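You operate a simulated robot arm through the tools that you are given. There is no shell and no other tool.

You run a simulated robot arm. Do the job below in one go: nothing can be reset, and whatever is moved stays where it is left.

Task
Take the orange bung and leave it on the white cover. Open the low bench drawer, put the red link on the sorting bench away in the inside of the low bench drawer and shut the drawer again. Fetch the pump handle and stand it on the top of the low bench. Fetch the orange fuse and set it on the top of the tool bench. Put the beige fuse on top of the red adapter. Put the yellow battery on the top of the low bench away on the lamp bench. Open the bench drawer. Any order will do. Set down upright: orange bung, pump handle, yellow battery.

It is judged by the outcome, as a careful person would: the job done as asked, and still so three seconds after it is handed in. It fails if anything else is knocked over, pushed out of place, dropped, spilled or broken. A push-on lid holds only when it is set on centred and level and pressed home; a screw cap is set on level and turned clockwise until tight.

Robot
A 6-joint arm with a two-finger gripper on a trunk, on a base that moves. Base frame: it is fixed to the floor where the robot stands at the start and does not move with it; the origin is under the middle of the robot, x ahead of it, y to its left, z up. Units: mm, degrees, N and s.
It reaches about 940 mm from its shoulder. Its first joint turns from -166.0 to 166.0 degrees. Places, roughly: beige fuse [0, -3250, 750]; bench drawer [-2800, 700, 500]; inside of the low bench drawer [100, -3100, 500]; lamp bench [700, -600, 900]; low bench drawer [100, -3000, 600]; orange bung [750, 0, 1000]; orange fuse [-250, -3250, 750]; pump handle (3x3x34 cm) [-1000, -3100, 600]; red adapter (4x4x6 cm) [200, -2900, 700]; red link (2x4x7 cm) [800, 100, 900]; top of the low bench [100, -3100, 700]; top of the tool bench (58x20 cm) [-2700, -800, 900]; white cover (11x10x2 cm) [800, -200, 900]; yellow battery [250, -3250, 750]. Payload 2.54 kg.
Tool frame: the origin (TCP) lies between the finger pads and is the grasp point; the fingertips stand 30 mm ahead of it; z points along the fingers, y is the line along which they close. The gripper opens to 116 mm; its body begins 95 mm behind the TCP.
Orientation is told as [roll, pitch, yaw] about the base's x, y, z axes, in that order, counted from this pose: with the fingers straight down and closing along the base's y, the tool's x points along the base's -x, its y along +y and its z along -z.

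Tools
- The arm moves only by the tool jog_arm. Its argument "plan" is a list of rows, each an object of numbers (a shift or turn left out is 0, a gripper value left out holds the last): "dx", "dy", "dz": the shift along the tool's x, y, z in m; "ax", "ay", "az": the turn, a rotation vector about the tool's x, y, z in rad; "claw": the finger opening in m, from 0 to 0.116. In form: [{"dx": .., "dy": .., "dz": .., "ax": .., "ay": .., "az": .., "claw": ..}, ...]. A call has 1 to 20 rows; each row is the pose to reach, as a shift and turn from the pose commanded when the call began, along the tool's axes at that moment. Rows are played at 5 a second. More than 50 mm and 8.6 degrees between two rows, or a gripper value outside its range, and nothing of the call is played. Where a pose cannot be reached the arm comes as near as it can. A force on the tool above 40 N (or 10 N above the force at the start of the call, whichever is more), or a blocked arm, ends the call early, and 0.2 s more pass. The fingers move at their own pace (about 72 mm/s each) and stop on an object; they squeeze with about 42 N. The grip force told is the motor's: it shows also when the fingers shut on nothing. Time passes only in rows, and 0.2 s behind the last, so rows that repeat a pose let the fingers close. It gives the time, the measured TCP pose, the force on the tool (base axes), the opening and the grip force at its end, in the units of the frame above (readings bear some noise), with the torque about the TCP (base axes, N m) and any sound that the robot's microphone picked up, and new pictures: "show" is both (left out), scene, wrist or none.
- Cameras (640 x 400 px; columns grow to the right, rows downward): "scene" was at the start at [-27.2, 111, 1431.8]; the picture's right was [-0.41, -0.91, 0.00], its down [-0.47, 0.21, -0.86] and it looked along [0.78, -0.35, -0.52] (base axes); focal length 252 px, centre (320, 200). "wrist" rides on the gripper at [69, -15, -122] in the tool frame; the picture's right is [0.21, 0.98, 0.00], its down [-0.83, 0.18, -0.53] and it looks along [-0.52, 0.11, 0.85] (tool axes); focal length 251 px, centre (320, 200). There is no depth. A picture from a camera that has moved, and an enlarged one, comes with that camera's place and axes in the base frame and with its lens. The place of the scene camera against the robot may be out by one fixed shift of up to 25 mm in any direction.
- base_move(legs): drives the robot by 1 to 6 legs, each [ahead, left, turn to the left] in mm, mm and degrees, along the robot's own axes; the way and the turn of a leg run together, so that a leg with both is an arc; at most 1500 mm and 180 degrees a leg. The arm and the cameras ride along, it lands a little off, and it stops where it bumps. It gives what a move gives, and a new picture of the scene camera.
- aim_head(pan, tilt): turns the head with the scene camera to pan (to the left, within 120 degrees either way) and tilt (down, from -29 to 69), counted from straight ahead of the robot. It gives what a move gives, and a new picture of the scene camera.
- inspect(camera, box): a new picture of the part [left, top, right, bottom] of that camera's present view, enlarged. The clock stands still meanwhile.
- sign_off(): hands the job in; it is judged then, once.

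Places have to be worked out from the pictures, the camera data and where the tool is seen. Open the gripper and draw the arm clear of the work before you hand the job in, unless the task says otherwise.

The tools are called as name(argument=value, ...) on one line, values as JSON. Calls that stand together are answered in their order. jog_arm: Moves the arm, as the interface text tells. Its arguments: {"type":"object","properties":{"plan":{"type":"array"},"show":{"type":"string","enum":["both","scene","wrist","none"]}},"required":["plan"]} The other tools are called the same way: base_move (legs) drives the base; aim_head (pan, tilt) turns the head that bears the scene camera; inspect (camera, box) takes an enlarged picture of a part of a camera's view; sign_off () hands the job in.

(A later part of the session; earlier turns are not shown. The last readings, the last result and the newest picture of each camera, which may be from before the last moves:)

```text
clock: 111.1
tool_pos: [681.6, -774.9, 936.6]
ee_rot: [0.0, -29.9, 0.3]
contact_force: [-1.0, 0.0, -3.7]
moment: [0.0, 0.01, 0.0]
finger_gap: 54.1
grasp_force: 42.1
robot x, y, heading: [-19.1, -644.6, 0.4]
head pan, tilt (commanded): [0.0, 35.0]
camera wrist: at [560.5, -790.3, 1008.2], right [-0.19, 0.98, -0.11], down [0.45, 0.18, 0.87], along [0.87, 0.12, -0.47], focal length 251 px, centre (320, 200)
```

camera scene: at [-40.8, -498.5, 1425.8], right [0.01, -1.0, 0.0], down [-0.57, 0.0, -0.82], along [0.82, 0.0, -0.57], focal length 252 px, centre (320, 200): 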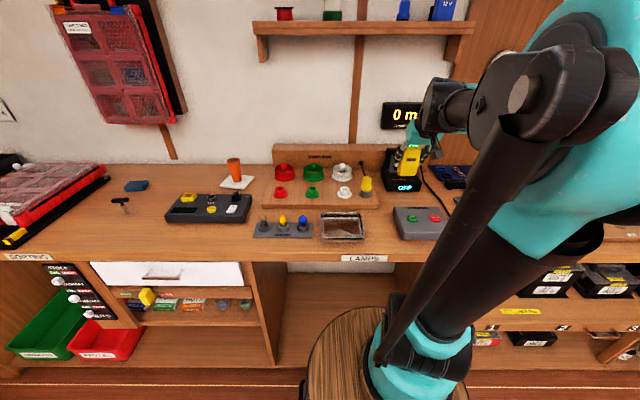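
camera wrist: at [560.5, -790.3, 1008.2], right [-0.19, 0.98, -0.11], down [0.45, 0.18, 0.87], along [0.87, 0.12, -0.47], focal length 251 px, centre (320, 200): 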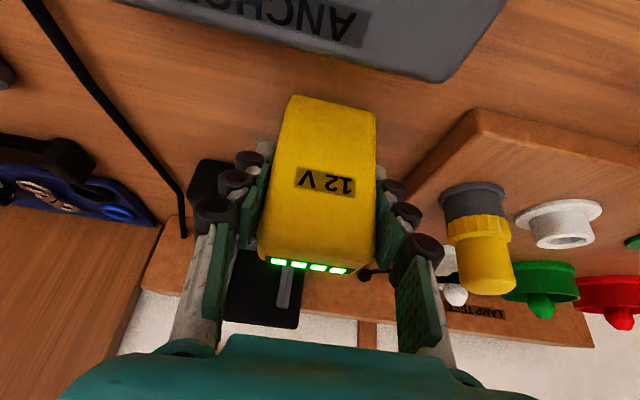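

Still no contact at z 936.6; I continue by single millimetres.

jog_arm(plan=[{"dx": 0.0005, "dz": 0.0009}, {"dx": 0.001, "dz": 0.0017}, {"dx": 0.0015, "dz": 0.0026}, {"dx": 0.002, "dz": 0.0035}, {"dx": 0.0025, "dz": 0.0043}, {"dx": 0.0025, "dz": 0.0043}], show="wrist")

```text
clock: 112.5
tool_pos: [680.3, -774.3, 933.9]
ee_rot: [0.0, -30.0, 0.3]
contact_force: [-2.2, -1.6, 30.1]
moment: [-0.05, -0.41, -0.03]
finger_gap: 54.0
grasp_force: 41.6
robot x, y, heading: [-15.7, -647.4, 0.2]
head pan, tilt (commanded): [0.0, 35.0]
camera wrist: at [560.2, -789.9, 1004.1], right [-0.19, 0.98, -0.11], down [0.45, 0.18, 0.88], along [0.87, 0.12, -0.47], focal length 251 px, centre (320, 200)
```

wrist: 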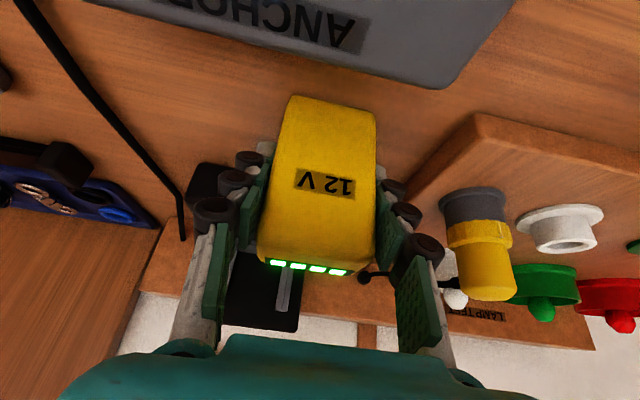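

Contact at 30 N. I ease off 1 mm, open to 74 mm.

jog_arm(plan=[{"dx": -0.0005, "dz": -0.0009}, {"dx": -0.0008, "dz": -0.0014}, {"dx": -0.0008, "dz": -0.0014, "claw": 0.06}, {"dx": -0.0008, "dz": -0.0014, "claw": 0.076}, {"dx": -0.0008, "dz": -0.0014, "claw": 0.076}])

inspect(camera="wrist", box=[180, 60, 460, 300])

```text
clock: 113.7
tool_pos: [680.8, -773.5, 933.7]
ee_rot: [0.0, -29.9, 0.3]
contact_force: [-0.4, 0.0, 0.4]
moment: [0.0, -0.01, -0.04]
finger_gap: 75.9
grasp_force: 0.0
robot x, y, heading: [-16.2, -643.9, 0.4]
head pan, tilt (commanded): [0.0, 35.0]
camera scene: at [-40.5, -498.6, 1425.8], right [0.01, -1.0, 0.0], down [-0.57, 0.0, -0.82], along [0.82, 0.0, -0.57], focal length 252 px, centre (320, 200)
camera wrist: at [560.2, -789.3, 1005.2], right [-0.19, 0.98, -0.11], down [0.45, 0.18, 0.87], along [0.87, 0.12, -0.47], focal length 251 px, centre (320, 200)
```

scene: 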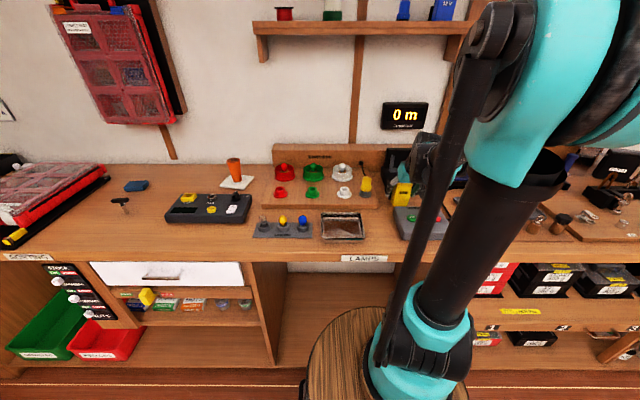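
wrist: 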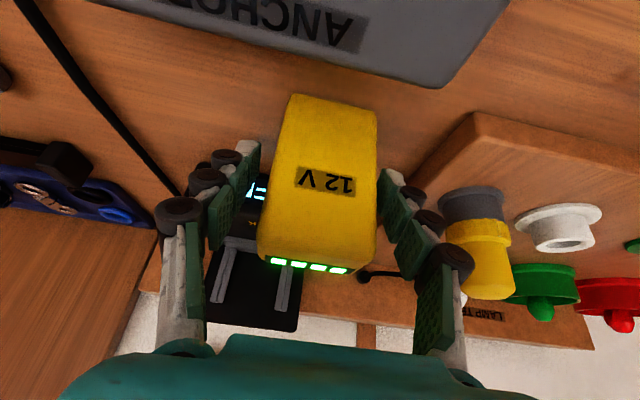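

```text
1.67 times, centred on (320, 180) of wrist
camera zoom: at [560.2, -789.3, 1005.2], right [-0.19, 0.98, -0.11], down [0.45, 0.18, 0.87], along [0.87, 0.12, -0.47], focal length 419 px, centre (320, 233)
```

zoom: 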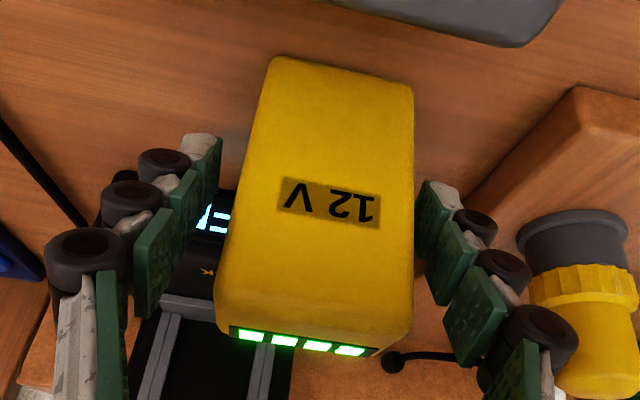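

The battery stands by itself. I draw the fingers back along the tool axis and up.

jog_arm(plan=[{"dz": -0.02, "dx": -0.005}, {"dz": -0.05, "dx": -0.02}, {"dz": -0.09, "dx": -0.04}, {"dz": -0.13, "dx": -0.06}, {"dz": -0.17, "dx": -0.07}, {"dz": -0.21, "dx": -0.07}, {"dz": -0.25, "dx": -0.07}])

inspect(camera="wrist", box=[220, 20, 460, 200])

```text
clock: 115.3
tool_pos: [617.3, -774.0, 1187.4]
ee_rot: [0.0, -29.8, 0.3]
contact_force: [-0.8, -1.9, 0.6]
moment: [-0.03, 0.01, 0.01]
finger_gap: 75.9
grasp_force: 0.1
robot x, y, heading: [-17.3, -644.1, 0.5]
head pan, tilt (commanded): [0.0, 35.0]
camera scene: at [-40.3, -498.7, 1425.8], right [0.01, -1.0, 0.0], down [-0.57, 0.0, -0.82], along [0.82, 0.0, -0.57], focal length 252 px, centre (320, 200)
camera wrist: at [497.0, -790.7, 1258.2], right [-0.19, 0.98, -0.11], down [0.45, 0.18, 0.87], along [0.87, 0.12, -0.47], focal length 251 px, centre (320, 200)
```

scene: 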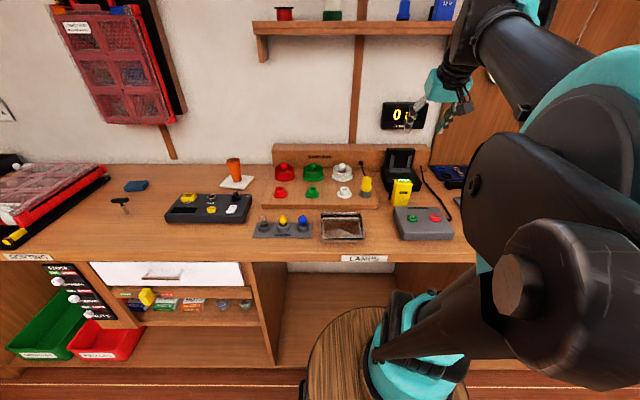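
wrist: 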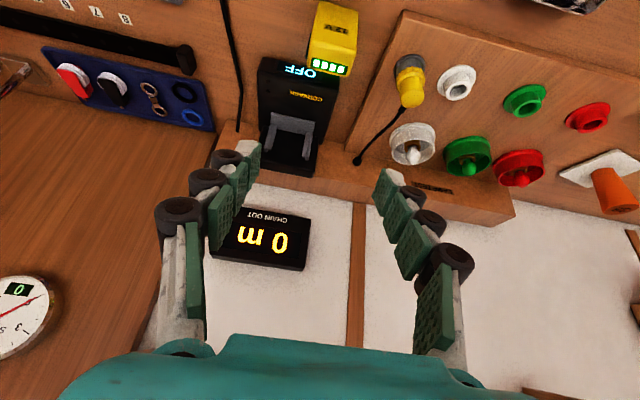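

```text
2.22 times, centred on (340, 110) of wrist
camera zoom: at [497.0, -790.7, 1258.2], right [-0.19, 0.98, -0.11], down [0.45, 0.18, 0.87], along [0.87, 0.12, -0.47], focal length 559 px, centre (276, 400)
```

zoom: 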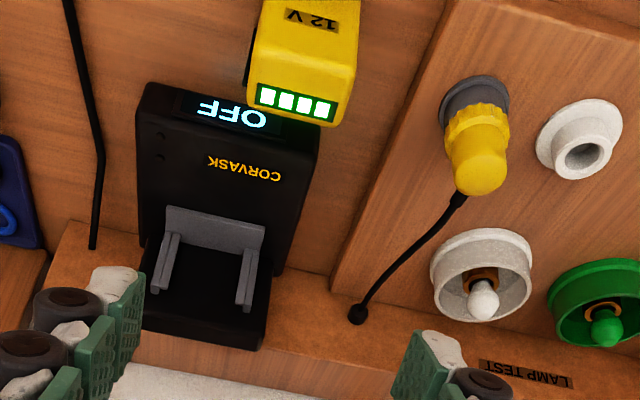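

The battery stands upright on the lamp bench in front of the charger. I draw the arm in and drive back to a station in front of the low bench drawer (about y -1800).

jog_arm(plan=[{"dx": 0.035, "dz": -0.02, "dy": 0.02}, {"dx": 0.07, "dz": -0.04, "dy": 0.04}, {"dx": 0.104, "dz": -0.055, "dy": 0.06}], show="none")

base_move(legs=[[0, 0, -90.4], [1150, 0, 0]])

```text
clock: 116.1
tool_pos: [497.7, -715.2, 1182.2]
ee_rot: [0.0, -29.9, 0.3]
contact_force: [0.5, 0.4, -0.1]
moment: [0.01, 0.01, -0.01]
finger_gap: 75.8
grasp_force: 0.0
robot x, y, heading: [-19.0, -640.6, 0.2]
head pan, tilt (commanded): [0.0, 35.0]
```

```text
clock: 125.8
tool_pos: [-79.2, -2332.8, 1183.0]
ee_rot: [0.0, -29.9, -89.7]
contact_force: [-0.4, -0.3, -0.4]
moment: [0.0, -0.04, -0.02]
finger_gap: 76.1
grasp_force: 0.1
robot x, y, heading: [-9.8, -1816.6, -89.6]
head pan, tilt (commanded): [0.0, 35.0]
camera scene: at [150.8, -1785.7, 1425.8], right [-1.0, 0.0, 0.0], down [0.0, 0.57, -0.82], along [0.0, -0.82, -0.57], focal length 252 px, centre (320, 200)
```

scene: 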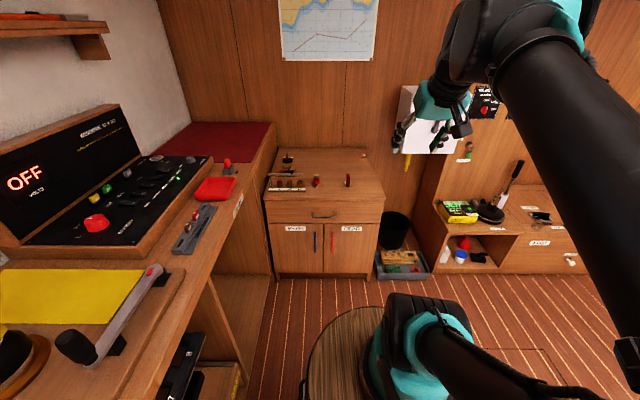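

I stand at y -1817; for pulling I want a little more room, so I back up 60 mm, then bring the tool down in front of the drawer while tilting it to horizontal.

base_move(legs=[[-60, 0, -0.3]])

jog_arm(plan=[{"dy": 0.014, "dz": 0.041, "ay": -0.075}, {"dy": 0.028, "dz": 0.083, "ay": -0.15}, {"dy": 0.042, "dz": 0.124, "ay": -0.224}, {"dy": 0.055, "dz": 0.165, "ay": -0.299}, {"dy": 0.069, "dz": 0.207, "ay": -0.374}, {"dy": 0.083, "dz": 0.248, "ay": -0.449}, {"dy": 0.097, "dz": 0.29, "ay": -0.524}, {"dy": 0.111, "dz": 0.331, "ay": -0.598}, {"dy": 0.125, "dz": 0.372, "ay": -0.673}, {"dy": 0.139, "dz": 0.414, "ay": -0.748}, {"dy": 0.152, "dz": 0.455, "ay": -0.823}, {"dy": 0.166, "dz": 0.496, "ay": -0.898}, {"dy": 0.18, "dz": 0.538, "ay": -0.972}, {"dy": 0.194, "dz": 0.579, "dx": 0.003, "ay": -1.047}])

```text
clock: 126.8
tool_pos: [-82.2, -2272.9, 1182.3]
ee_rot: [0.0, -29.9, -90.0]
contact_force: [0.3, -0.5, -1.1]
moment: [0.0, -0.01, -0.01]
finger_gap: 76.0
grasp_force: 0.0
robot x, y, heading: [-9.6, -1755.3, -90.5]
head pan, tilt (commanded): [0.0, 35.0]
camera scene: at [150.9, -1726.5, 1425.8], right [-1.0, 0.0, 0.0], down [0.0, 0.57, -0.82], along [0.0, -0.82, -0.57], focal length 252 px, centre (320, 200)
```

scene: 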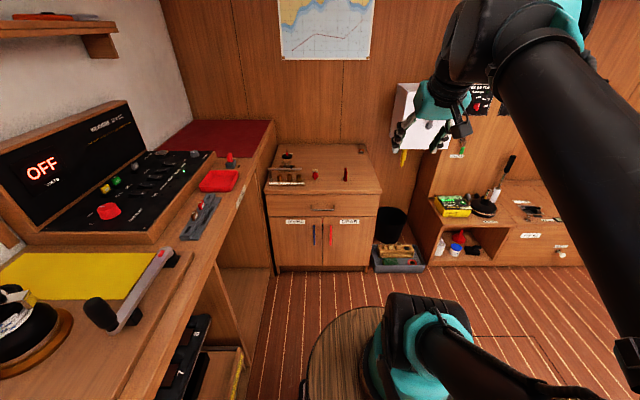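

```text
clock: 129.8
tool_pos: [188.1, -2707.0, 817.4]
ee_rot: [-10.1, -89.9, -80.2]
contact_force: [-0.5, 1.5, 2.0]
moment: [0.1, -0.01, 0.07]
finger_gap: 76.0
grasp_force: 0.1
out of reach, approached as far as the arm can: row 9, 10, 11, 12, 13, 14
robot x, y, heading: [-9.0, -1752.8, -89.9]
head pan, tilt (commanded): [0.0, 35.0]
camera scene: at [150.6, -1726.0, 1425.8], right [-1.0, 0.0, 0.0], down [0.0, 0.57, -0.82], along [0.0, -0.82, -0.57], focal length 252 px, centre (320, 200)
camera wrist: at [173.5, -2584.1, 748.2], right [0.98, 0.0, -0.21], down [0.18, 0.53, 0.83], along [0.11, -0.85, 0.52], focal length 251 px, centre (320, 200)
```

scene: 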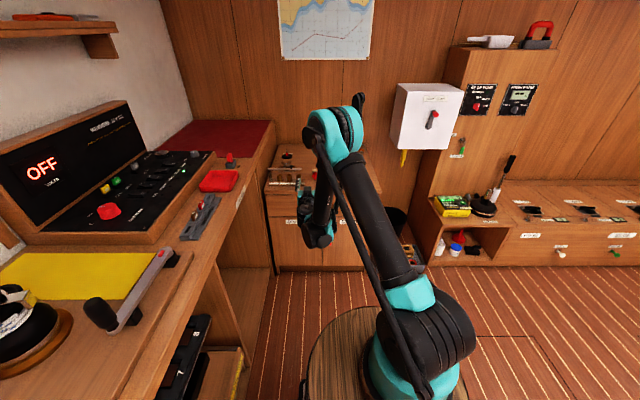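
wrist: 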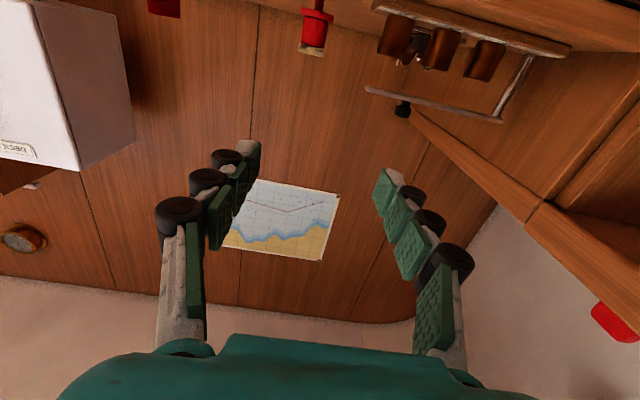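

The horizontal pose close in is out of reach; the arm stopped stretched at (188, -2707, 817). I ease the tilt back to -60° and come to a point in front of and above the handle, where the arm should reach.

jog_arm(plan=[{"dz": -0.02, "ay": 0.1}, {"dz": -0.04, "dy": -0.02, "ay": 0.2}, {"dz": -0.055, "dy": -0.04, "dx": 0.025, "ay": 0.31}, {"dz": -0.067, "dy": -0.055, "dx": 0.06, "ay": 0.42}, {"dz": -0.067, "dy": -0.069, "dx": 0.097, "ay": 0.524}])

```text
clock: 131.0
tool_pos: [130.4, -2657.2, 738.2]
ee_rot: [-0.1, -59.7, -89.9]
contact_force: [-0.1, -0.1, 0.2]
moment: [0.01, 0.01, 0.0]
finger_gap: 76.1
grasp_force: 0.0
out of reach, approached as far as the arm can: row 3, 4, 5
robot x, y, heading: [-7.0, -1753.7, -90.2]
head pan, tilt (commanded): [0.0, 35.0]
camera scene: at [151.0, -1726.4, 1425.8], right [-1.0, 0.0, 0.0], down [0.0, 0.57, -0.82], along [0.0, -0.82, -0.57], focal length 252 px, centre (320, 200)
camera wrist: at [114.3, -2517.4, 740.8], right [0.98, 0.11, -0.19], down [0.18, 0.04, 0.98], along [0.11, -0.99, 0.02], focal length 251 px, centre (320, 200)
```

scene: 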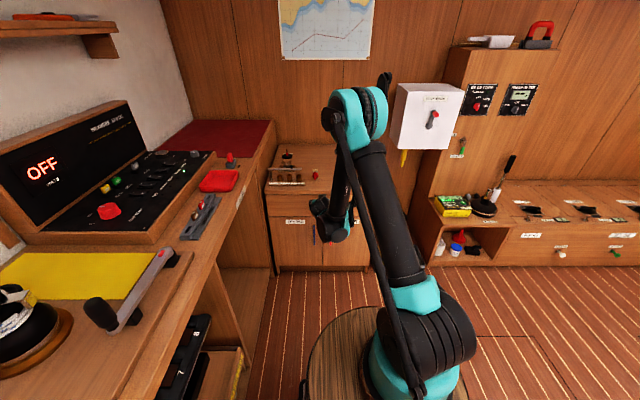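
wrist: 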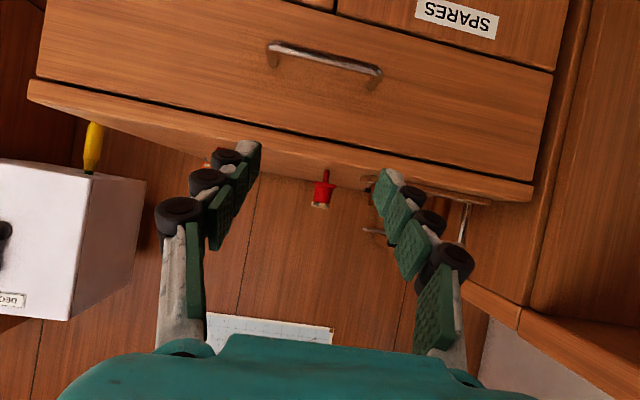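

From here the wrist camera looks straight at the drawer front. I enlarge the handle to measure its bar and stand-off.

inspect(camera="wrist", box=[220, 10, 420, 135])

```text
3.20 times, centred on (320, 72) of wrist
camera zoom: at [114.3, -2517.4, 740.8], right [0.98, 0.11, -0.19], down [0.18, 0.04, 0.98], along [0.11, -0.99, 0.02], focal length 805 px, centre (320, 608)
```

zoom: 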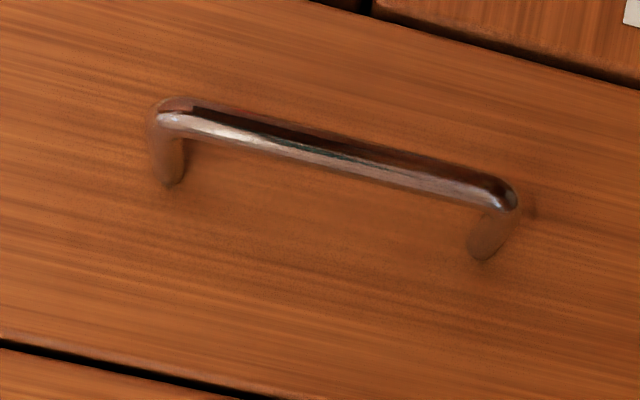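

The bar is about 8 mm thick, 110 mm long, near (122, -2764, 608), standing about 40 mm off the drawer face, so I can grip it from above at a slant with one finger behind it. I first raise the tool to a -30° tilt clear of the drawer.

jog_arm(plan=[{"dx": -0.006, "dz": -0.02, "dy": -0.002, "ay": 0.131}, {"dx": -0.012, "dz": -0.04, "dy": -0.004, "ay": 0.262}, {"dx": -0.019, "dz": -0.06, "dy": -0.006, "ay": 0.393}, {"dx": -0.025, "dz": -0.08, "dy": -0.008, "ay": 0.524}, {"dx": -0.04, "dz": -0.11, "dy": -0.008, "ay": 0.524}])

```text
clock: 132.2
tool_pos: [121.0, -2582.2, 831.2]
ee_rot: [0.0, -29.8, -90.1]
contact_force: [-0.6, -0.1, -0.3]
moment: [0.0, -0.02, -0.01]
finger_gap: 76.1
grasp_force: 0.2
robot x, y, heading: [-13.5, -1754.0, -90.1]
head pan, tilt (commanded): [0.0, 35.0]
camera scene: at [150.9, -1726.7, 1425.8], right [-1.0, 0.0, 0.0], down [0.0, 0.57, -0.82], along [0.0, -0.82, -0.57], focal length 252 px, centre (320, 200)
camera wrist: at [106.7, -2460.8, 902.1], right [0.98, 0.18, -0.11], down [0.18, -0.45, 0.87], along [0.11, -0.87, -0.48], focal length 251 px, centre (320, 200)
```

scene: 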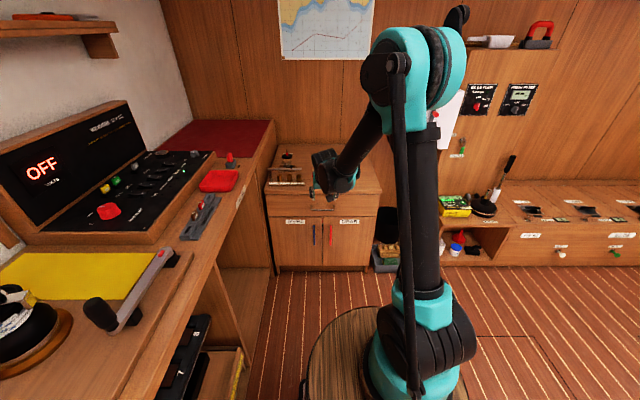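
wrist: 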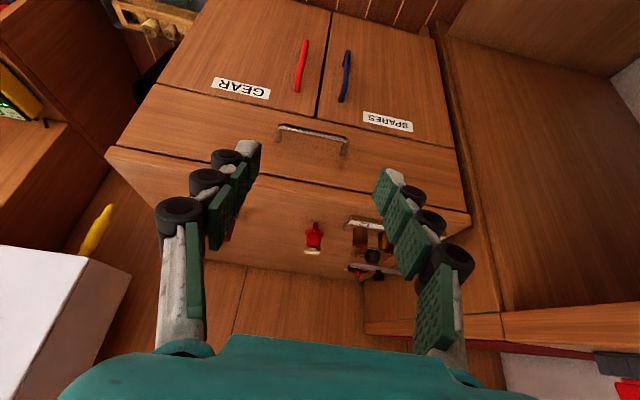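

I enlarge the handle from this second viewpoint to fix its place.

inspect(camera="wrist", box=[240, 100, 400, 200])

```text
4.00 times, centred on (320, 150) of wrist
camera zoom: at [106.7, -2460.8, 902.1], right [0.98, 0.18, -0.11], down [0.18, -0.45, 0.87], along [0.11, -0.87, -0.48], focal length 1006 px, centre (320, 400)
```

zoom: 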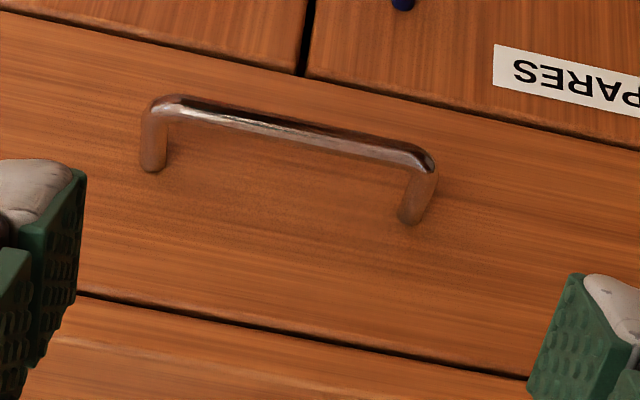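

The bar's place comes out at about (122, -2777, 603), face at y -2815. I roll the tool 90° about its axis so that the fingers close across the bar.

jog_arm(plan=[{"az": 0.131, "claw": 0.03}, {"az": 0.262}, {"az": 0.393}, {"az": 0.524}, {"az": 0.655}, {"az": 0.785}, {"az": 0.916}, {"az": 1.047}, {"az": 1.178}, {"az": 1.309}, {"az": 1.44}, {"az": 1.571}, {"az": 1.571}])

```text
clock: 135.0
tool_pos: [121.2, -2581.3, 829.0]
ee_rot: [29.9, 0.0, 179.8]
contact_force: [-0.1, -0.1, 0.2]
moment: [0.0, 0.01, 0.0]
finger_gap: 29.9
grasp_force: 0.1
robot x, y, heading: [-6.9, -1750.5, -90.2]
head pan, tilt (commanded): [0.0, 35.0]
camera scene: at [150.9, -1726.5, 1425.8], right [-1.0, 0.0, 0.0], down [0.0, 0.57, -0.82], along [0.0, -0.82, -0.57], focal length 252 px, centre (320, 200)
camera wrist: at [189.6, -2507.4, 928.4], right [0.21, -0.85, 0.49], down [-0.83, 0.11, 0.55], along [-0.52, -0.52, -0.68], focal length 251 px, centre (320, 200)
```

scene: 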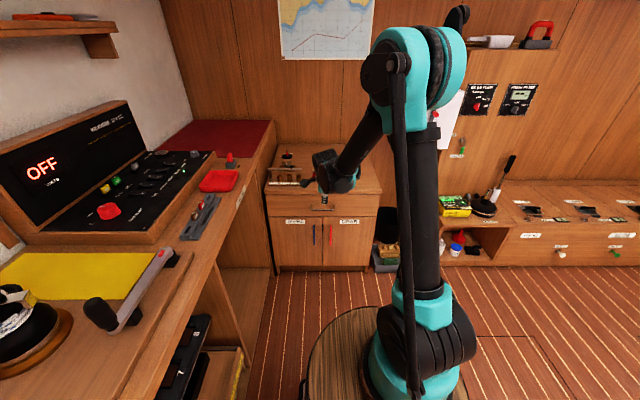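
wrist: 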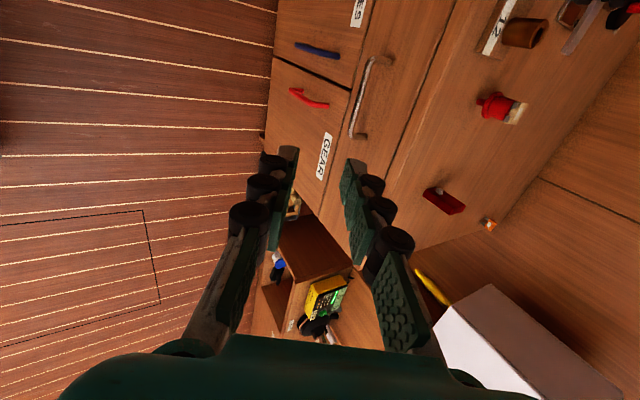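

The roll worked. I move over the approach line, 70 mm short of the bar, with the fingers opened to 24 mm, and look.

jog_arm(plan=[{"dz": 0.04, "dy": 0.012, "claw": 0.024}, {"dz": 0.08, "dy": 0.024}, {"dz": 0.12, "dy": 0.036}, {"dz": 0.16, "dy": 0.048}, {"dz": 0.19, "dy": 0.0564, "dx": 0.001}, {"dz": 0.21, "dy": 0.0564, "dx": 0.001}], show="wrist")

inspect(camera="wrist", box=[220, 40, 460, 220])

```text
clock: 136.4
tool_pos: [119.6, -2733.7, 677.3]
ee_rot: [29.8, 0.0, 180.0]
contact_force: [0.3, 0.1, 0.5]
moment: [0.02, 0.0, 0.0]
finger_gap: 24.1
grasp_force: 0.1
robot x, y, heading: [-8.1, -1755.7, -90.0]
head pan, tilt (commanded): [0.0, 35.0]
camera wrist: at [189.1, -2661.3, 775.1], right [0.21, -0.85, 0.49], down [-0.83, 0.11, 0.55], along [-0.52, -0.52, -0.68], focal length 251 px, centre (320, 200)
```

wrist: 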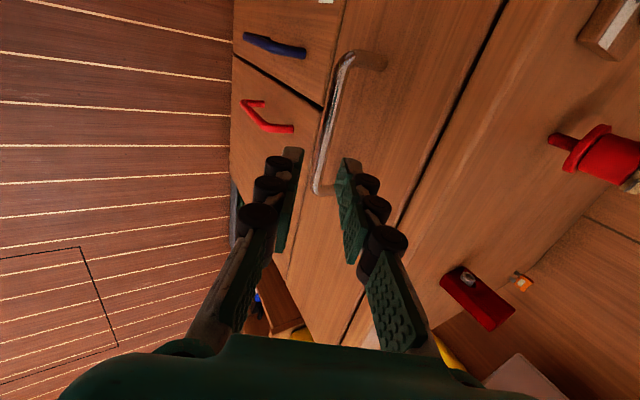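

```text
2.22 times, centred on (340, 130) of wrist
camera zoom: at [189.1, -2661.3, 775.1], right [0.21, -0.85, 0.49], down [-0.83, 0.11, 0.55], along [-0.52, -0.52, -0.68], focal length 559 px, centre (276, 356)
```

zoom: 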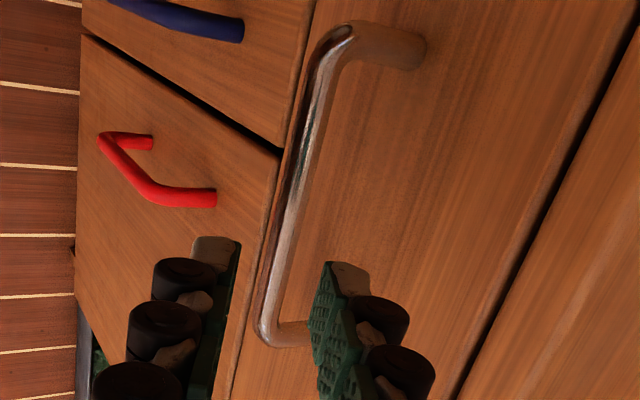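

Combining three views the bar is at about (122, -2785, 599). I advance 45 mm further along the tool axis, biased so that the rear finger passes close behind the bar, and look again.

jog_arm(plan=[{"dz": 0.025, "dy": 0.0005, "dx": 0.002}, {"dz": 0.045, "dy": 0.001, "dx": 0.002}, {"dz": 0.045, "dy": 0.001, "dx": 0.002}], show="wrist")

inspect(camera="wrist", box=[240, 60, 440, 210])

```text
clock: 137.2
tool_pos: [124.4, -2757.7, 637.5]
ee_rot: [29.9, 0.0, 179.9]
contact_force: [-0.1, -0.1, -0.1]
moment: [0.01, 0.01, 0.0]
finger_gap: 24.2
grasp_force: 0.0
robot x, y, heading: [-11.0, -1754.2, -90.1]
head pan, tilt (commanded): [0.0, 35.0]
camera wrist: at [192.8, -2684.7, 736.3], right [0.21, -0.85, 0.49], down [-0.83, 0.11, 0.55], along [-0.52, -0.52, -0.68], focal length 251 px, centre (320, 200)
```

wrist: 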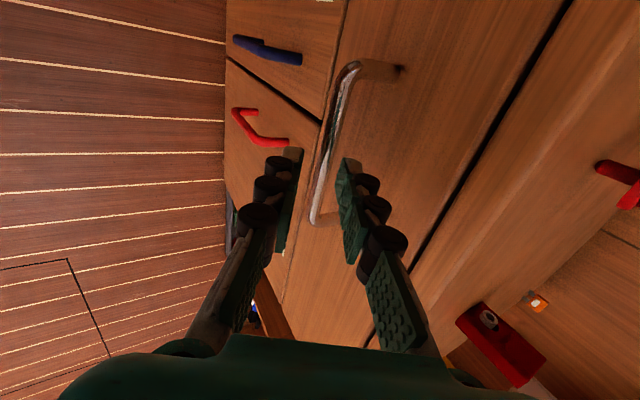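

```text
2.67 times, centred on (340, 135) of wrist
camera zoom: at [192.8, -2684.7, 736.3], right [0.21, -0.85, 0.49], down [-0.83, 0.11, 0.55], along [-0.52, -0.52, -0.68], focal length 670 px, centre (267, 373)
```

zoom: 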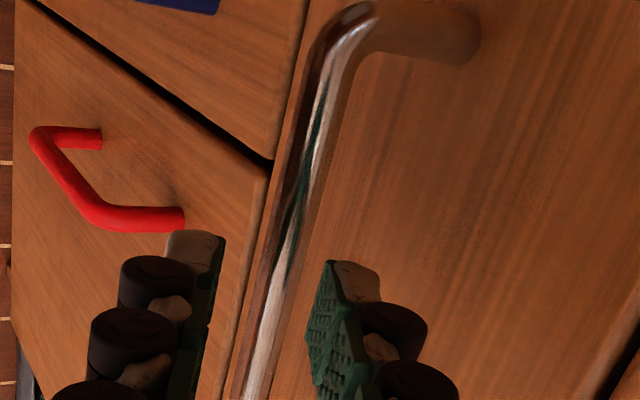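

The bar lies between the fingers as wanted. I advance the last 29 mm and close on it.

jog_arm(plan=[{"dz": 0.012, "dy": 0.0005}, {"dz": 0.022, "dy": 0.001}, {"dz": 0.029, "dy": 0.001}, {"dz": 0.029, "dy": 0.001}], show="wrist")

inspect(camera="wrist", box=[240, 80, 440, 230])

```text
clock: 138.2
tool_pos: [122.8, -2771.8, 611.8]
ee_rot: [29.7, -0.1, 180.0]
contact_force: [-0.6, -0.1, -0.6]
moment: [0.0, -0.01, 0.0]
finger_gap: 23.9
grasp_force: 0.0
robot x, y, heading: [-9.9, -1756.5, -90.0]
head pan, tilt (commanded): [0.0, 35.0]
camera wrist: at [191.8, -2699.4, 710.1], right [0.21, -0.85, 0.49], down [-0.83, 0.11, 0.55], along [-0.52, -0.52, -0.68], focal length 251 px, centre (320, 200)
```

wrist: 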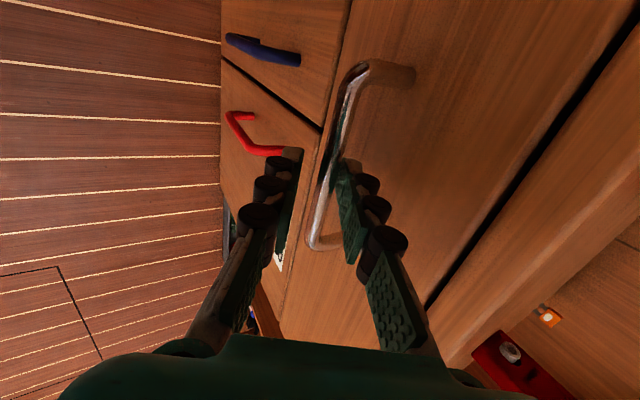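

```text
2.67 times, centred on (340, 155) of wrist
camera zoom: at [191.8, -2699.4, 710.1], right [0.21, -0.85, 0.49], down [-0.83, 0.11, 0.55], along [-0.52, -0.52, -0.68], focal length 670 px, centre (267, 320)
```

zoom: 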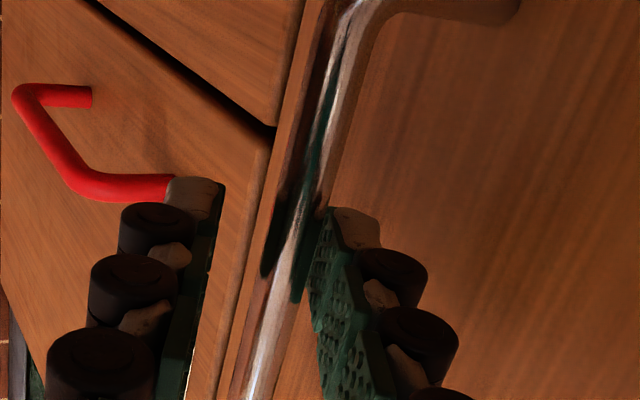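

The right (rear) finger is behind the bar, no contact forces. I close the fingers on the bar.

jog_arm(plan=[{"claw": 0.012}, {"claw": 0.0}, {"claw": 0.0}, {"claw": 0.0}], show="wrist")

```text
clock: 139.2
tool_pos: [121.9, -2773.5, 613.0]
ee_rot: [29.9, 0.0, 179.9]
contact_force: [-0.5, -3.2, 12.7]
moment: [-0.11, -0.16, -0.26]
finger_gap: 10.7
grasp_force: 38.5
robot x, y, heading: [-10.0, -1757.5, -90.4]
head pan, tilt (commanded): [0.0, 35.0]
camera wrist: at [191.7, -2699.3, 710.8], right [0.21, -0.85, 0.49], down [-0.83, 0.11, 0.55], along [-0.52, -0.52, -0.68], focal length 251 px, centre (320, 200)
```

wrist: 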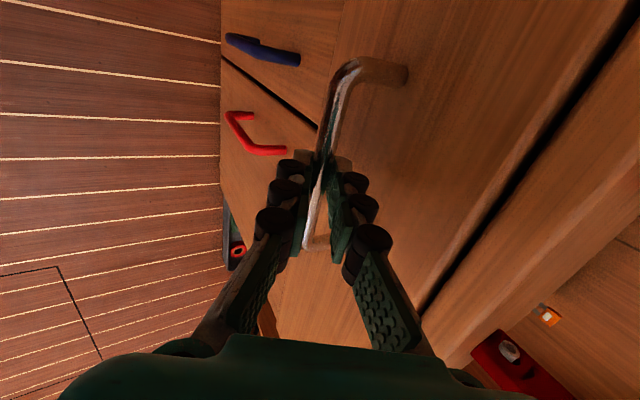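

The bar is gripped (gap 10.7 mm). I pull straight towards the robot, gently first.

jog_arm(plan=[{"dy": -0.0087, "dz": -0.005}, {"dy": -0.0173, "dz": -0.01}, {"dy": -0.026, "dz": -0.015}, {"dy": -0.0346, "dz": -0.02}])

```text
clock: 140.2
tool_pos: [123.5, -2731.5, 614.1]
ee_rot: [29.8, 0.0, 180.0]
contact_force: [7.2, 1.1, 2.8]
moment: [-0.04, -0.54, -0.09]
finger_gap: 11.0
grasp_force: 38.1
robot x, y, heading: [-8.0, -1753.7, -90.2]
head pan, tilt (commanded): [0.0, 35.0]
camera scene: at [151.1, -1726.4, 1425.7], right [-1.0, 0.0, 0.0], down [0.0, 0.57, -0.82], along [0.0, -0.82, -0.57], focal length 252 px, centre (320, 200)
camera wrist: at [191.6, -2658.7, 710.9], right [0.21, -0.85, 0.49], down [-0.83, 0.11, 0.55], along [-0.52, -0.52, -0.68], focal length 251 px, centre (320, 200)
```

scene: 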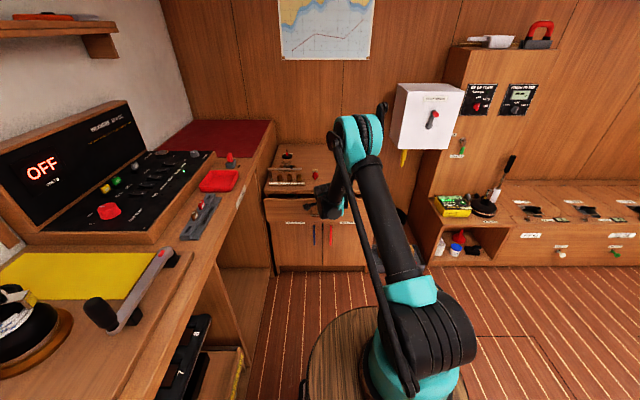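
wrist: 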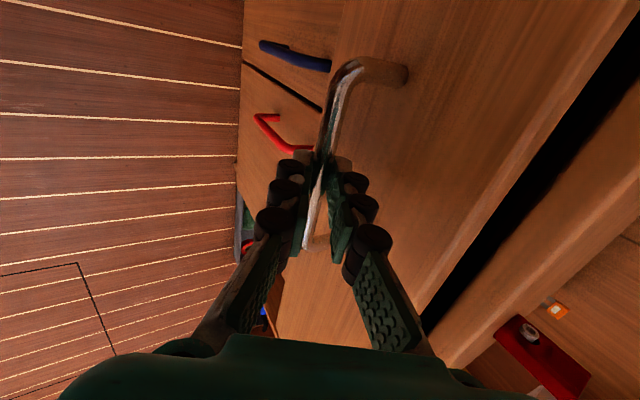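

The drawer opens smoothly. I keep pulling by another 170 mm.

jog_arm(plan=[{"dy": -0.0173, "dz": -0.01}, {"dy": -0.0346, "dz": -0.02}, {"dy": -0.052, "dz": -0.03}, {"dy": -0.0693, "dz": -0.04}, {"dy": -0.0866, "dz": -0.05}, {"dy": -0.1039, "dz": -0.06}, {"dy": -0.1212, "dz": -0.07}, {"dy": -0.1386, "dz": -0.08}, {"dy": -0.1472, "dz": -0.085}])

```text
clock: 141.9
tool_pos: [123.2, -2597.4, 615.4]
ee_rot: [29.4, -0.1, 179.6]
contact_force: [-0.9, 1.5, -21.2]
moment: [0.2, -0.13, -0.2]
finger_gap: 10.9
grasp_force: 38.7
out of reach, approached as far as the arm can: row 7, 8
robot x, y, heading: [-11.2, -1756.2, -90.1]
head pan, tilt (commanded): [0.0, 35.0]
stopped in row 8: the force on the tool passed its limit at 73 N (the readings are from after the stop); the commanded pose is now the measured one
camera scene: at [150.9, -1727.4, 1425.8], right [-1.0, 0.0, 0.0], down [0.0, 0.57, -0.82], along [0.0, -0.82, -0.57], focal length 252 px, centre (320, 200)
camera wrist: at [192.8, -2525.0, 713.8], right [0.21, -0.85, 0.48], down [-0.82, 0.11, 0.56], along [-0.53, -0.51, -0.68], focal length 251 px, centre (320, 200)
```

scene: 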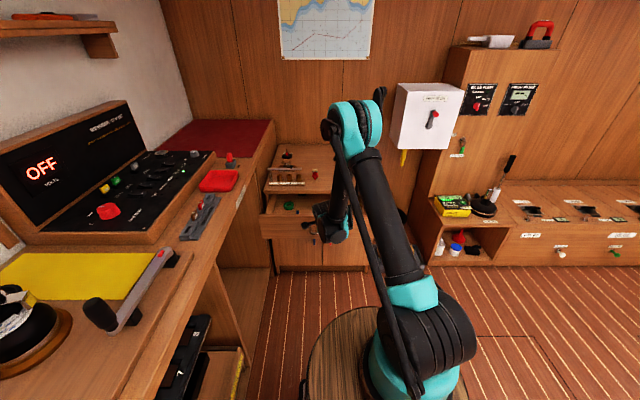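
wrist: 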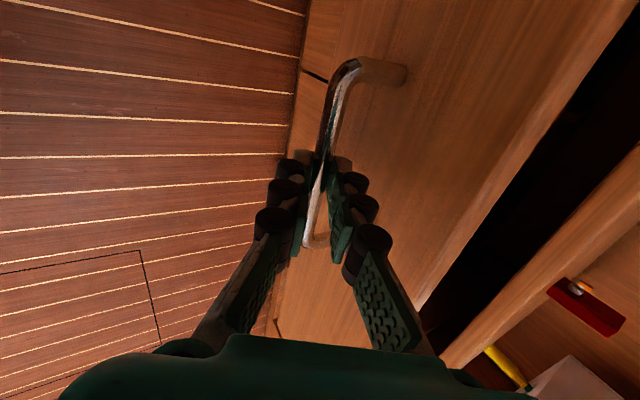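

The arm reached its near limit with the drawer open about 175 mm, which should be enough. I release the bar and draw back along the tool axis.

jog_arm(plan=[{"claw": 0.024}, {"claw": 0.026}, {"claw": 0.026}], show="none")

jog_arm(plan=[{"dz": -0.02, "dy": -0.001}, {"dz": -0.045, "dy": -0.001}, {"dz": -0.085}, {"dz": -0.125}, {"dz": -0.165}, {"dz": -0.205}])

```text
clock: 142.7
tool_pos: [123.3, -2598.0, 616.6]
ee_rot: [29.6, -0.2, 179.5]
contact_force: [-0.6, 0.8, 0.3]
moment: [0.05, -0.03, -0.03]
finger_gap: 25.7
grasp_force: 0.1
robot x, y, heading: [-13.8, -1752.7, -89.9]
head pan, tilt (commanded): [0.0, 35.0]
```

```text
clock: 144.1
tool_pos: [123.2, -2498.5, 795.7]
ee_rot: [29.3, -0.3, 179.7]
contact_force: [0.4, -0.2, -0.2]
moment: [0.01, 0.04, -0.01]
finger_gap: 26.2
grasp_force: 0.0
robot x, y, heading: [-8.9, -1755.8, -90.0]
head pan, tilt (commanded): [0.0, 35.0]
camera scene: at [150.8, -1726.8, 1425.8], right [-1.0, 0.0, 0.0], down [0.0, 0.57, -0.82], along [0.0, -0.82, -0.57], focal length 252 px, centre (320, 200)
camera wrist: at [193.8, -2424.7, 894.0], right [0.21, -0.85, 0.48], down [-0.82, 0.11, 0.56], along [-0.53, -0.51, -0.68], focal length 251 px, centre (320, 200)
```

scene: 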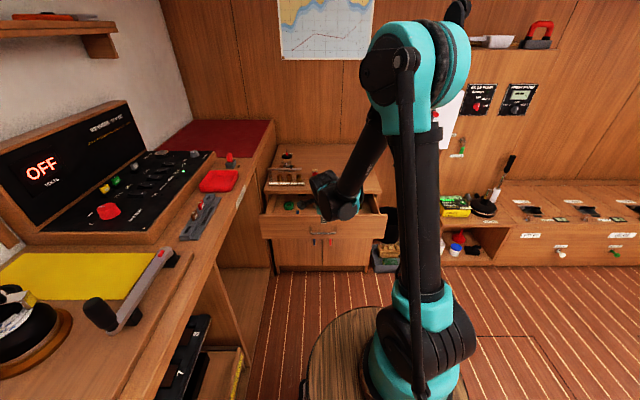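
wrist: 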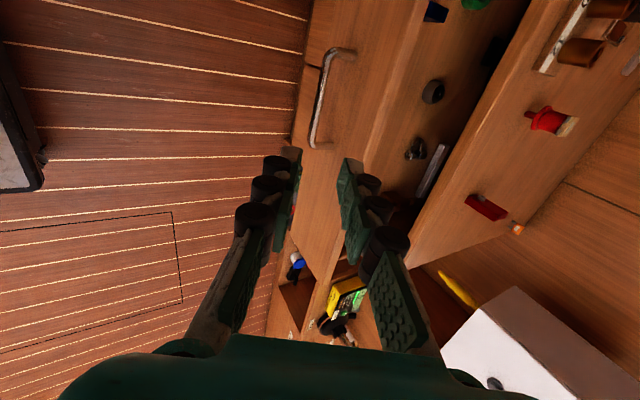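

The drawer stands open with some parts inside. I roll the tool back, raise it and turn it vertical before driving nearer for the link.

jog_arm(plan=[{"az": -0.131, "dz": -0.01}, {"az": -0.262, "dz": -0.02}, {"az": -0.393, "dz": -0.03}, {"az": -0.524, "dz": -0.04}, {"az": -0.655, "dz": -0.05}, {"az": -0.785, "dz": -0.06}, {"az": -0.916, "dz": -0.07}, {"az": -1.047, "dz": -0.08}, {"az": -1.178, "dz": -0.09}, {"az": -1.309, "dz": -0.1}, {"az": -1.44, "dz": -0.11}, {"az": -1.571, "dz": -0.12}, {"az": -1.571, "dz": -0.12}], show="wrist")

jog_arm(plan=[{"ay": 0.13, "dz": -0.02, "dx": -0.01, "claw": 0.06}, {"ay": 0.26, "dz": -0.04, "dx": -0.02}, {"ay": 0.39, "dz": -0.06, "dx": -0.03}, {"ay": 0.517, "dz": -0.08, "dx": -0.04}, {"ay": 0.517, "dz": -0.08, "dx": -0.04}])

```text
clock: 146.9
tool_pos: [124.4, -2436.4, 899.1]
ee_rot: [-0.3, -29.4, -90.1]
contact_force: [0.8, -0.4, 0.7]
moment: [-0.01, -0.01, 0.02]
finger_gap: 25.8
grasp_force: 0.0
robot x, y, heading: [-11.0, -1753.1, -89.8]
head pan, tilt (commanded): [0.0, 35.0]
camera wrist: at [111.1, -2316.6, 971.3], right [0.98, 0.18, -0.11], down [0.18, -0.46, 0.87], along [0.11, -0.87, -0.48], focal length 251 px, centre (320, 200)
```

wrist: 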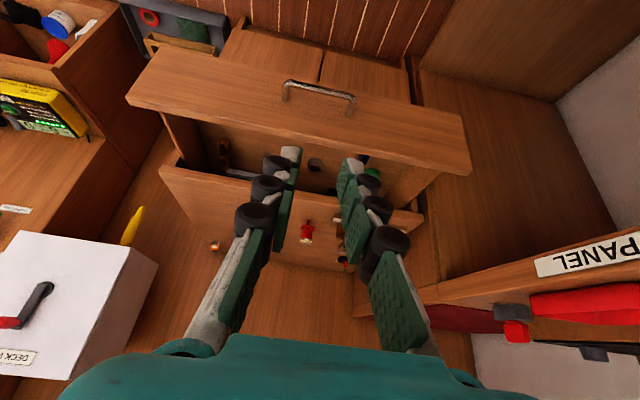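

```text
clock: 148.1
tool_pos: [127.1, -2433.2, 988.9]
ee_rot: [-0.2, 0.2, -90.3]
contact_force: [-0.6, -0.4, -0.4]
moment: [0.0, 0.02, 0.0]
finger_gap: 59.8
grasp_force: 0.0
robot x, y, heading: [-10.2, -1754.6, -90.1]
head pan, tilt (commanded): [0.0, 35.0]
camera scene: at [150.8, -1726.6, 1425.8], right [-1.0, 0.0, 0.0], down [0.0, 0.57, -0.82], along [0.0, -0.82, -0.57], focal length 252 px, centre (320, 200)
camera wrist: at [112.6, -2363.7, 1110.9], right [0.98, 0.21, 0.0], down [0.18, -0.83, 0.53], along [0.11, -0.52, -0.85], focal length 251 px, centre (320, 200)
```

scene: 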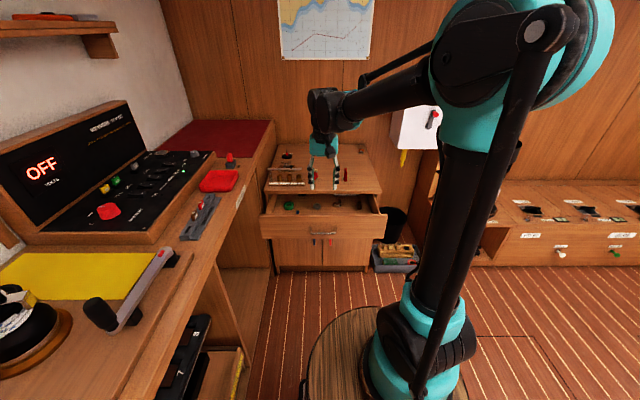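
wrist: 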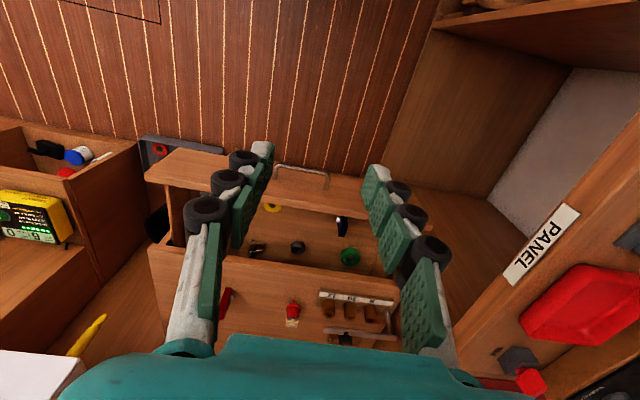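

The drawer's inside is visible with small parts in it. I drive 280 mm ahead so that both the link and the open drawer are in reach.

base_move(legs=[[280, 0, 0]])

jog_arm(plan=[{"dy": -0.02, "dx": 0.01}], show="wrist")

```text
clock: 150.0
tool_pos: [121.5, -2716.2, 989.3]
ee_rot: [-0.2, 0.2, -90.7]
contact_force: [0.4, -0.1, -0.2]
moment: [-0.02, 0.01, 0.0]
finger_gap: 59.7
grasp_force: 0.1
robot x, y, heading: [-13.1, -2039.5, -90.6]
head pan, tilt (commanded): [0.0, 35.0]
camera scene: at [149.5, -2009.5, 1425.8], right [-1.0, 0.01, 0.0], down [0.0, 0.57, -0.82], along [-0.01, -0.82, -0.57], focal length 252 px, centre (320, 200)
```

scene: 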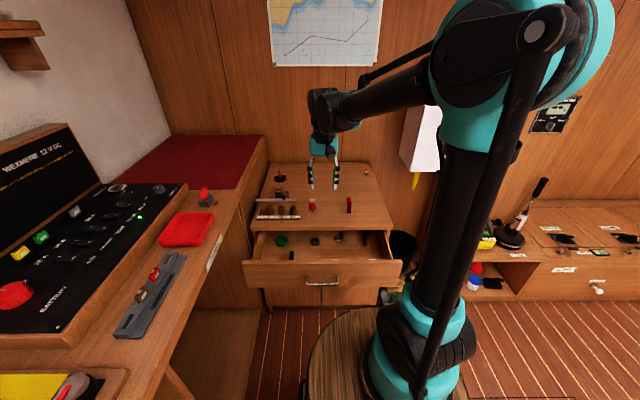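

```text
clock: 150.4
tool_pos: [101.5, -2704.7, 987.6]
ee_rot: [-0.2, 0.2, -90.7]
contact_force: [-0.9, -1.2, 0.2]
moment: [0.02, 0.02, 0.01]
finger_gap: 59.8
grasp_force: 0.0
robot x, y, heading: [-12.8, -2035.2, -90.9]
head pan, tilt (commanded): [0.0, 35.0]
camera wrist: at [87.0, -2636.4, 1110.3], right [0.98, 0.2, 0.0], down [0.17, -0.83, 0.53], along [0.11, -0.52, -0.85], focal length 251 px, centre (320, 200)
```

wrist: 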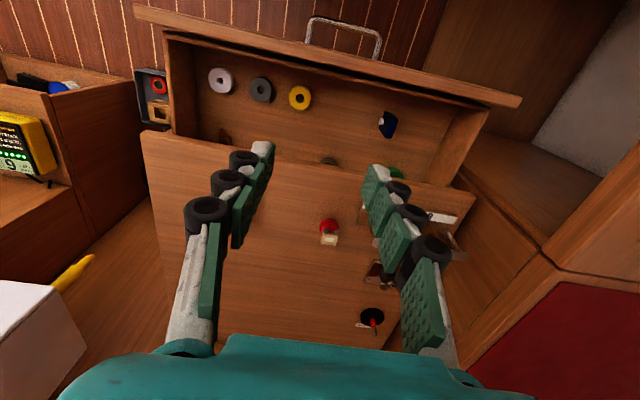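

I enlarge the drawer's inside to choose a free spot for the link.

inspect(camera="wrist", box=[150, 20, 520, 220])

inspect(camera="scene", box=[230, 160, 410, 310])

```text
1.73 times, centred on (335, 120) of wrist
camera zoom: at [87.0, -2636.4, 1110.3], right [0.98, 0.2, 0.0], down [0.17, -0.83, 0.53], along [0.11, -0.52, -0.85], focal length 435 px, centre (294, 338)
```

zoom: 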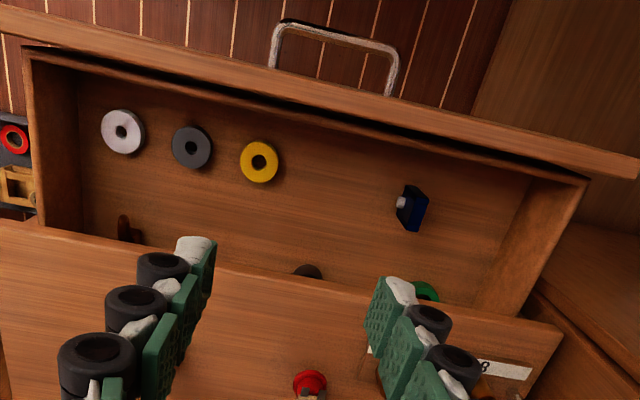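

```text
2.67 times, centred on (320, 235) of scene
camera zoom: at [149.6, -2009.6, 1425.8], right [-1.0, 0.01, 0.0], down [0.0, 0.57, -0.82], along [-0.01, -0.82, -0.57], focal length 673 px, centre (320, 107)
```

zoom: 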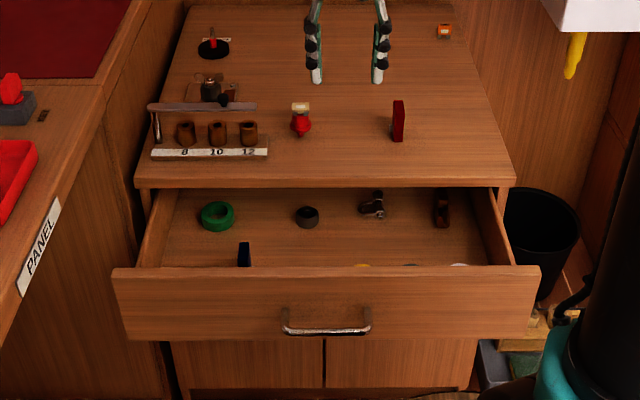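

The drawer holds small parts at the back and along the front, with a free patch around (155, -2740). Now I fetch the link: I move over it at (0, -2928) and look.

jog_arm(plan=[{"dx": -0.04, "dy": -0.017}, {"dx": -0.08, "dy": -0.034}, {"dx": -0.12, "dy": -0.051}, {"dx": -0.16, "dy": -0.068}, {"dx": -0.2, "dy": -0.085}, {"dx": -0.224, "dy": -0.098}, {"dx": -0.224, "dy": -0.098, "dz": 0.045}, {"dx": -0.224, "dy": -0.098, "dz": 0.09}, {"dx": -0.224, "dy": -0.098, "dz": 0.137}], show="wrist")

inspect(camera="wrist", box=[240, 60, 400, 185])

```text
clock: 152.4
tool_pos: [1.0, -2927.4, 851.8]
ee_rot: [-0.1, 0.2, -90.8]
contact_force: [0.4, 0.1, 0.1]
moment: [-0.07, -0.01, 0.03]
finger_gap: 59.9
grasp_force: 0.2
robot x, y, heading: [-10.7, -2037.2, -90.7]
head pan, tilt (commanded): [0.0, 35.0]
camera wrist: at [-13.3, -2858.8, 972.7], right [0.98, 0.2, 0.0], down [0.17, -0.83, 0.53], along [0.1, -0.52, -0.85], focal length 251 px, centre (320, 200)
```

wrist: 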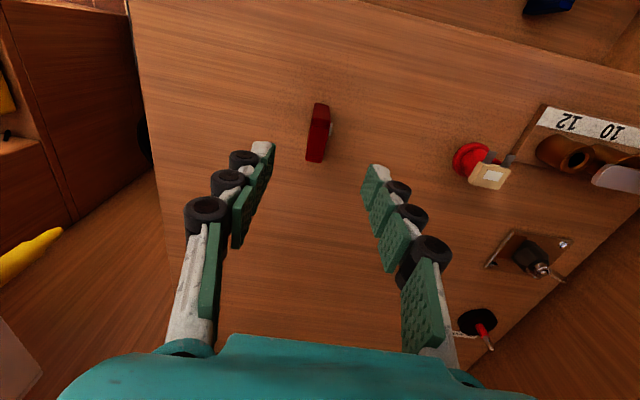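

```text
3.20 times, centred on (320, 122) of wrist
camera zoom: at [-13.3, -2858.8, 972.7], right [0.98, 0.2, 0.0], down [0.17, -0.83, 0.53], along [0.1, -0.52, -0.85], focal length 805 px, centre (320, 448)
```

zoom: 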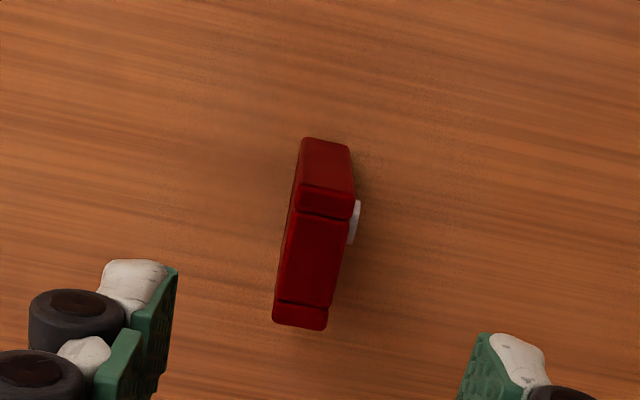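

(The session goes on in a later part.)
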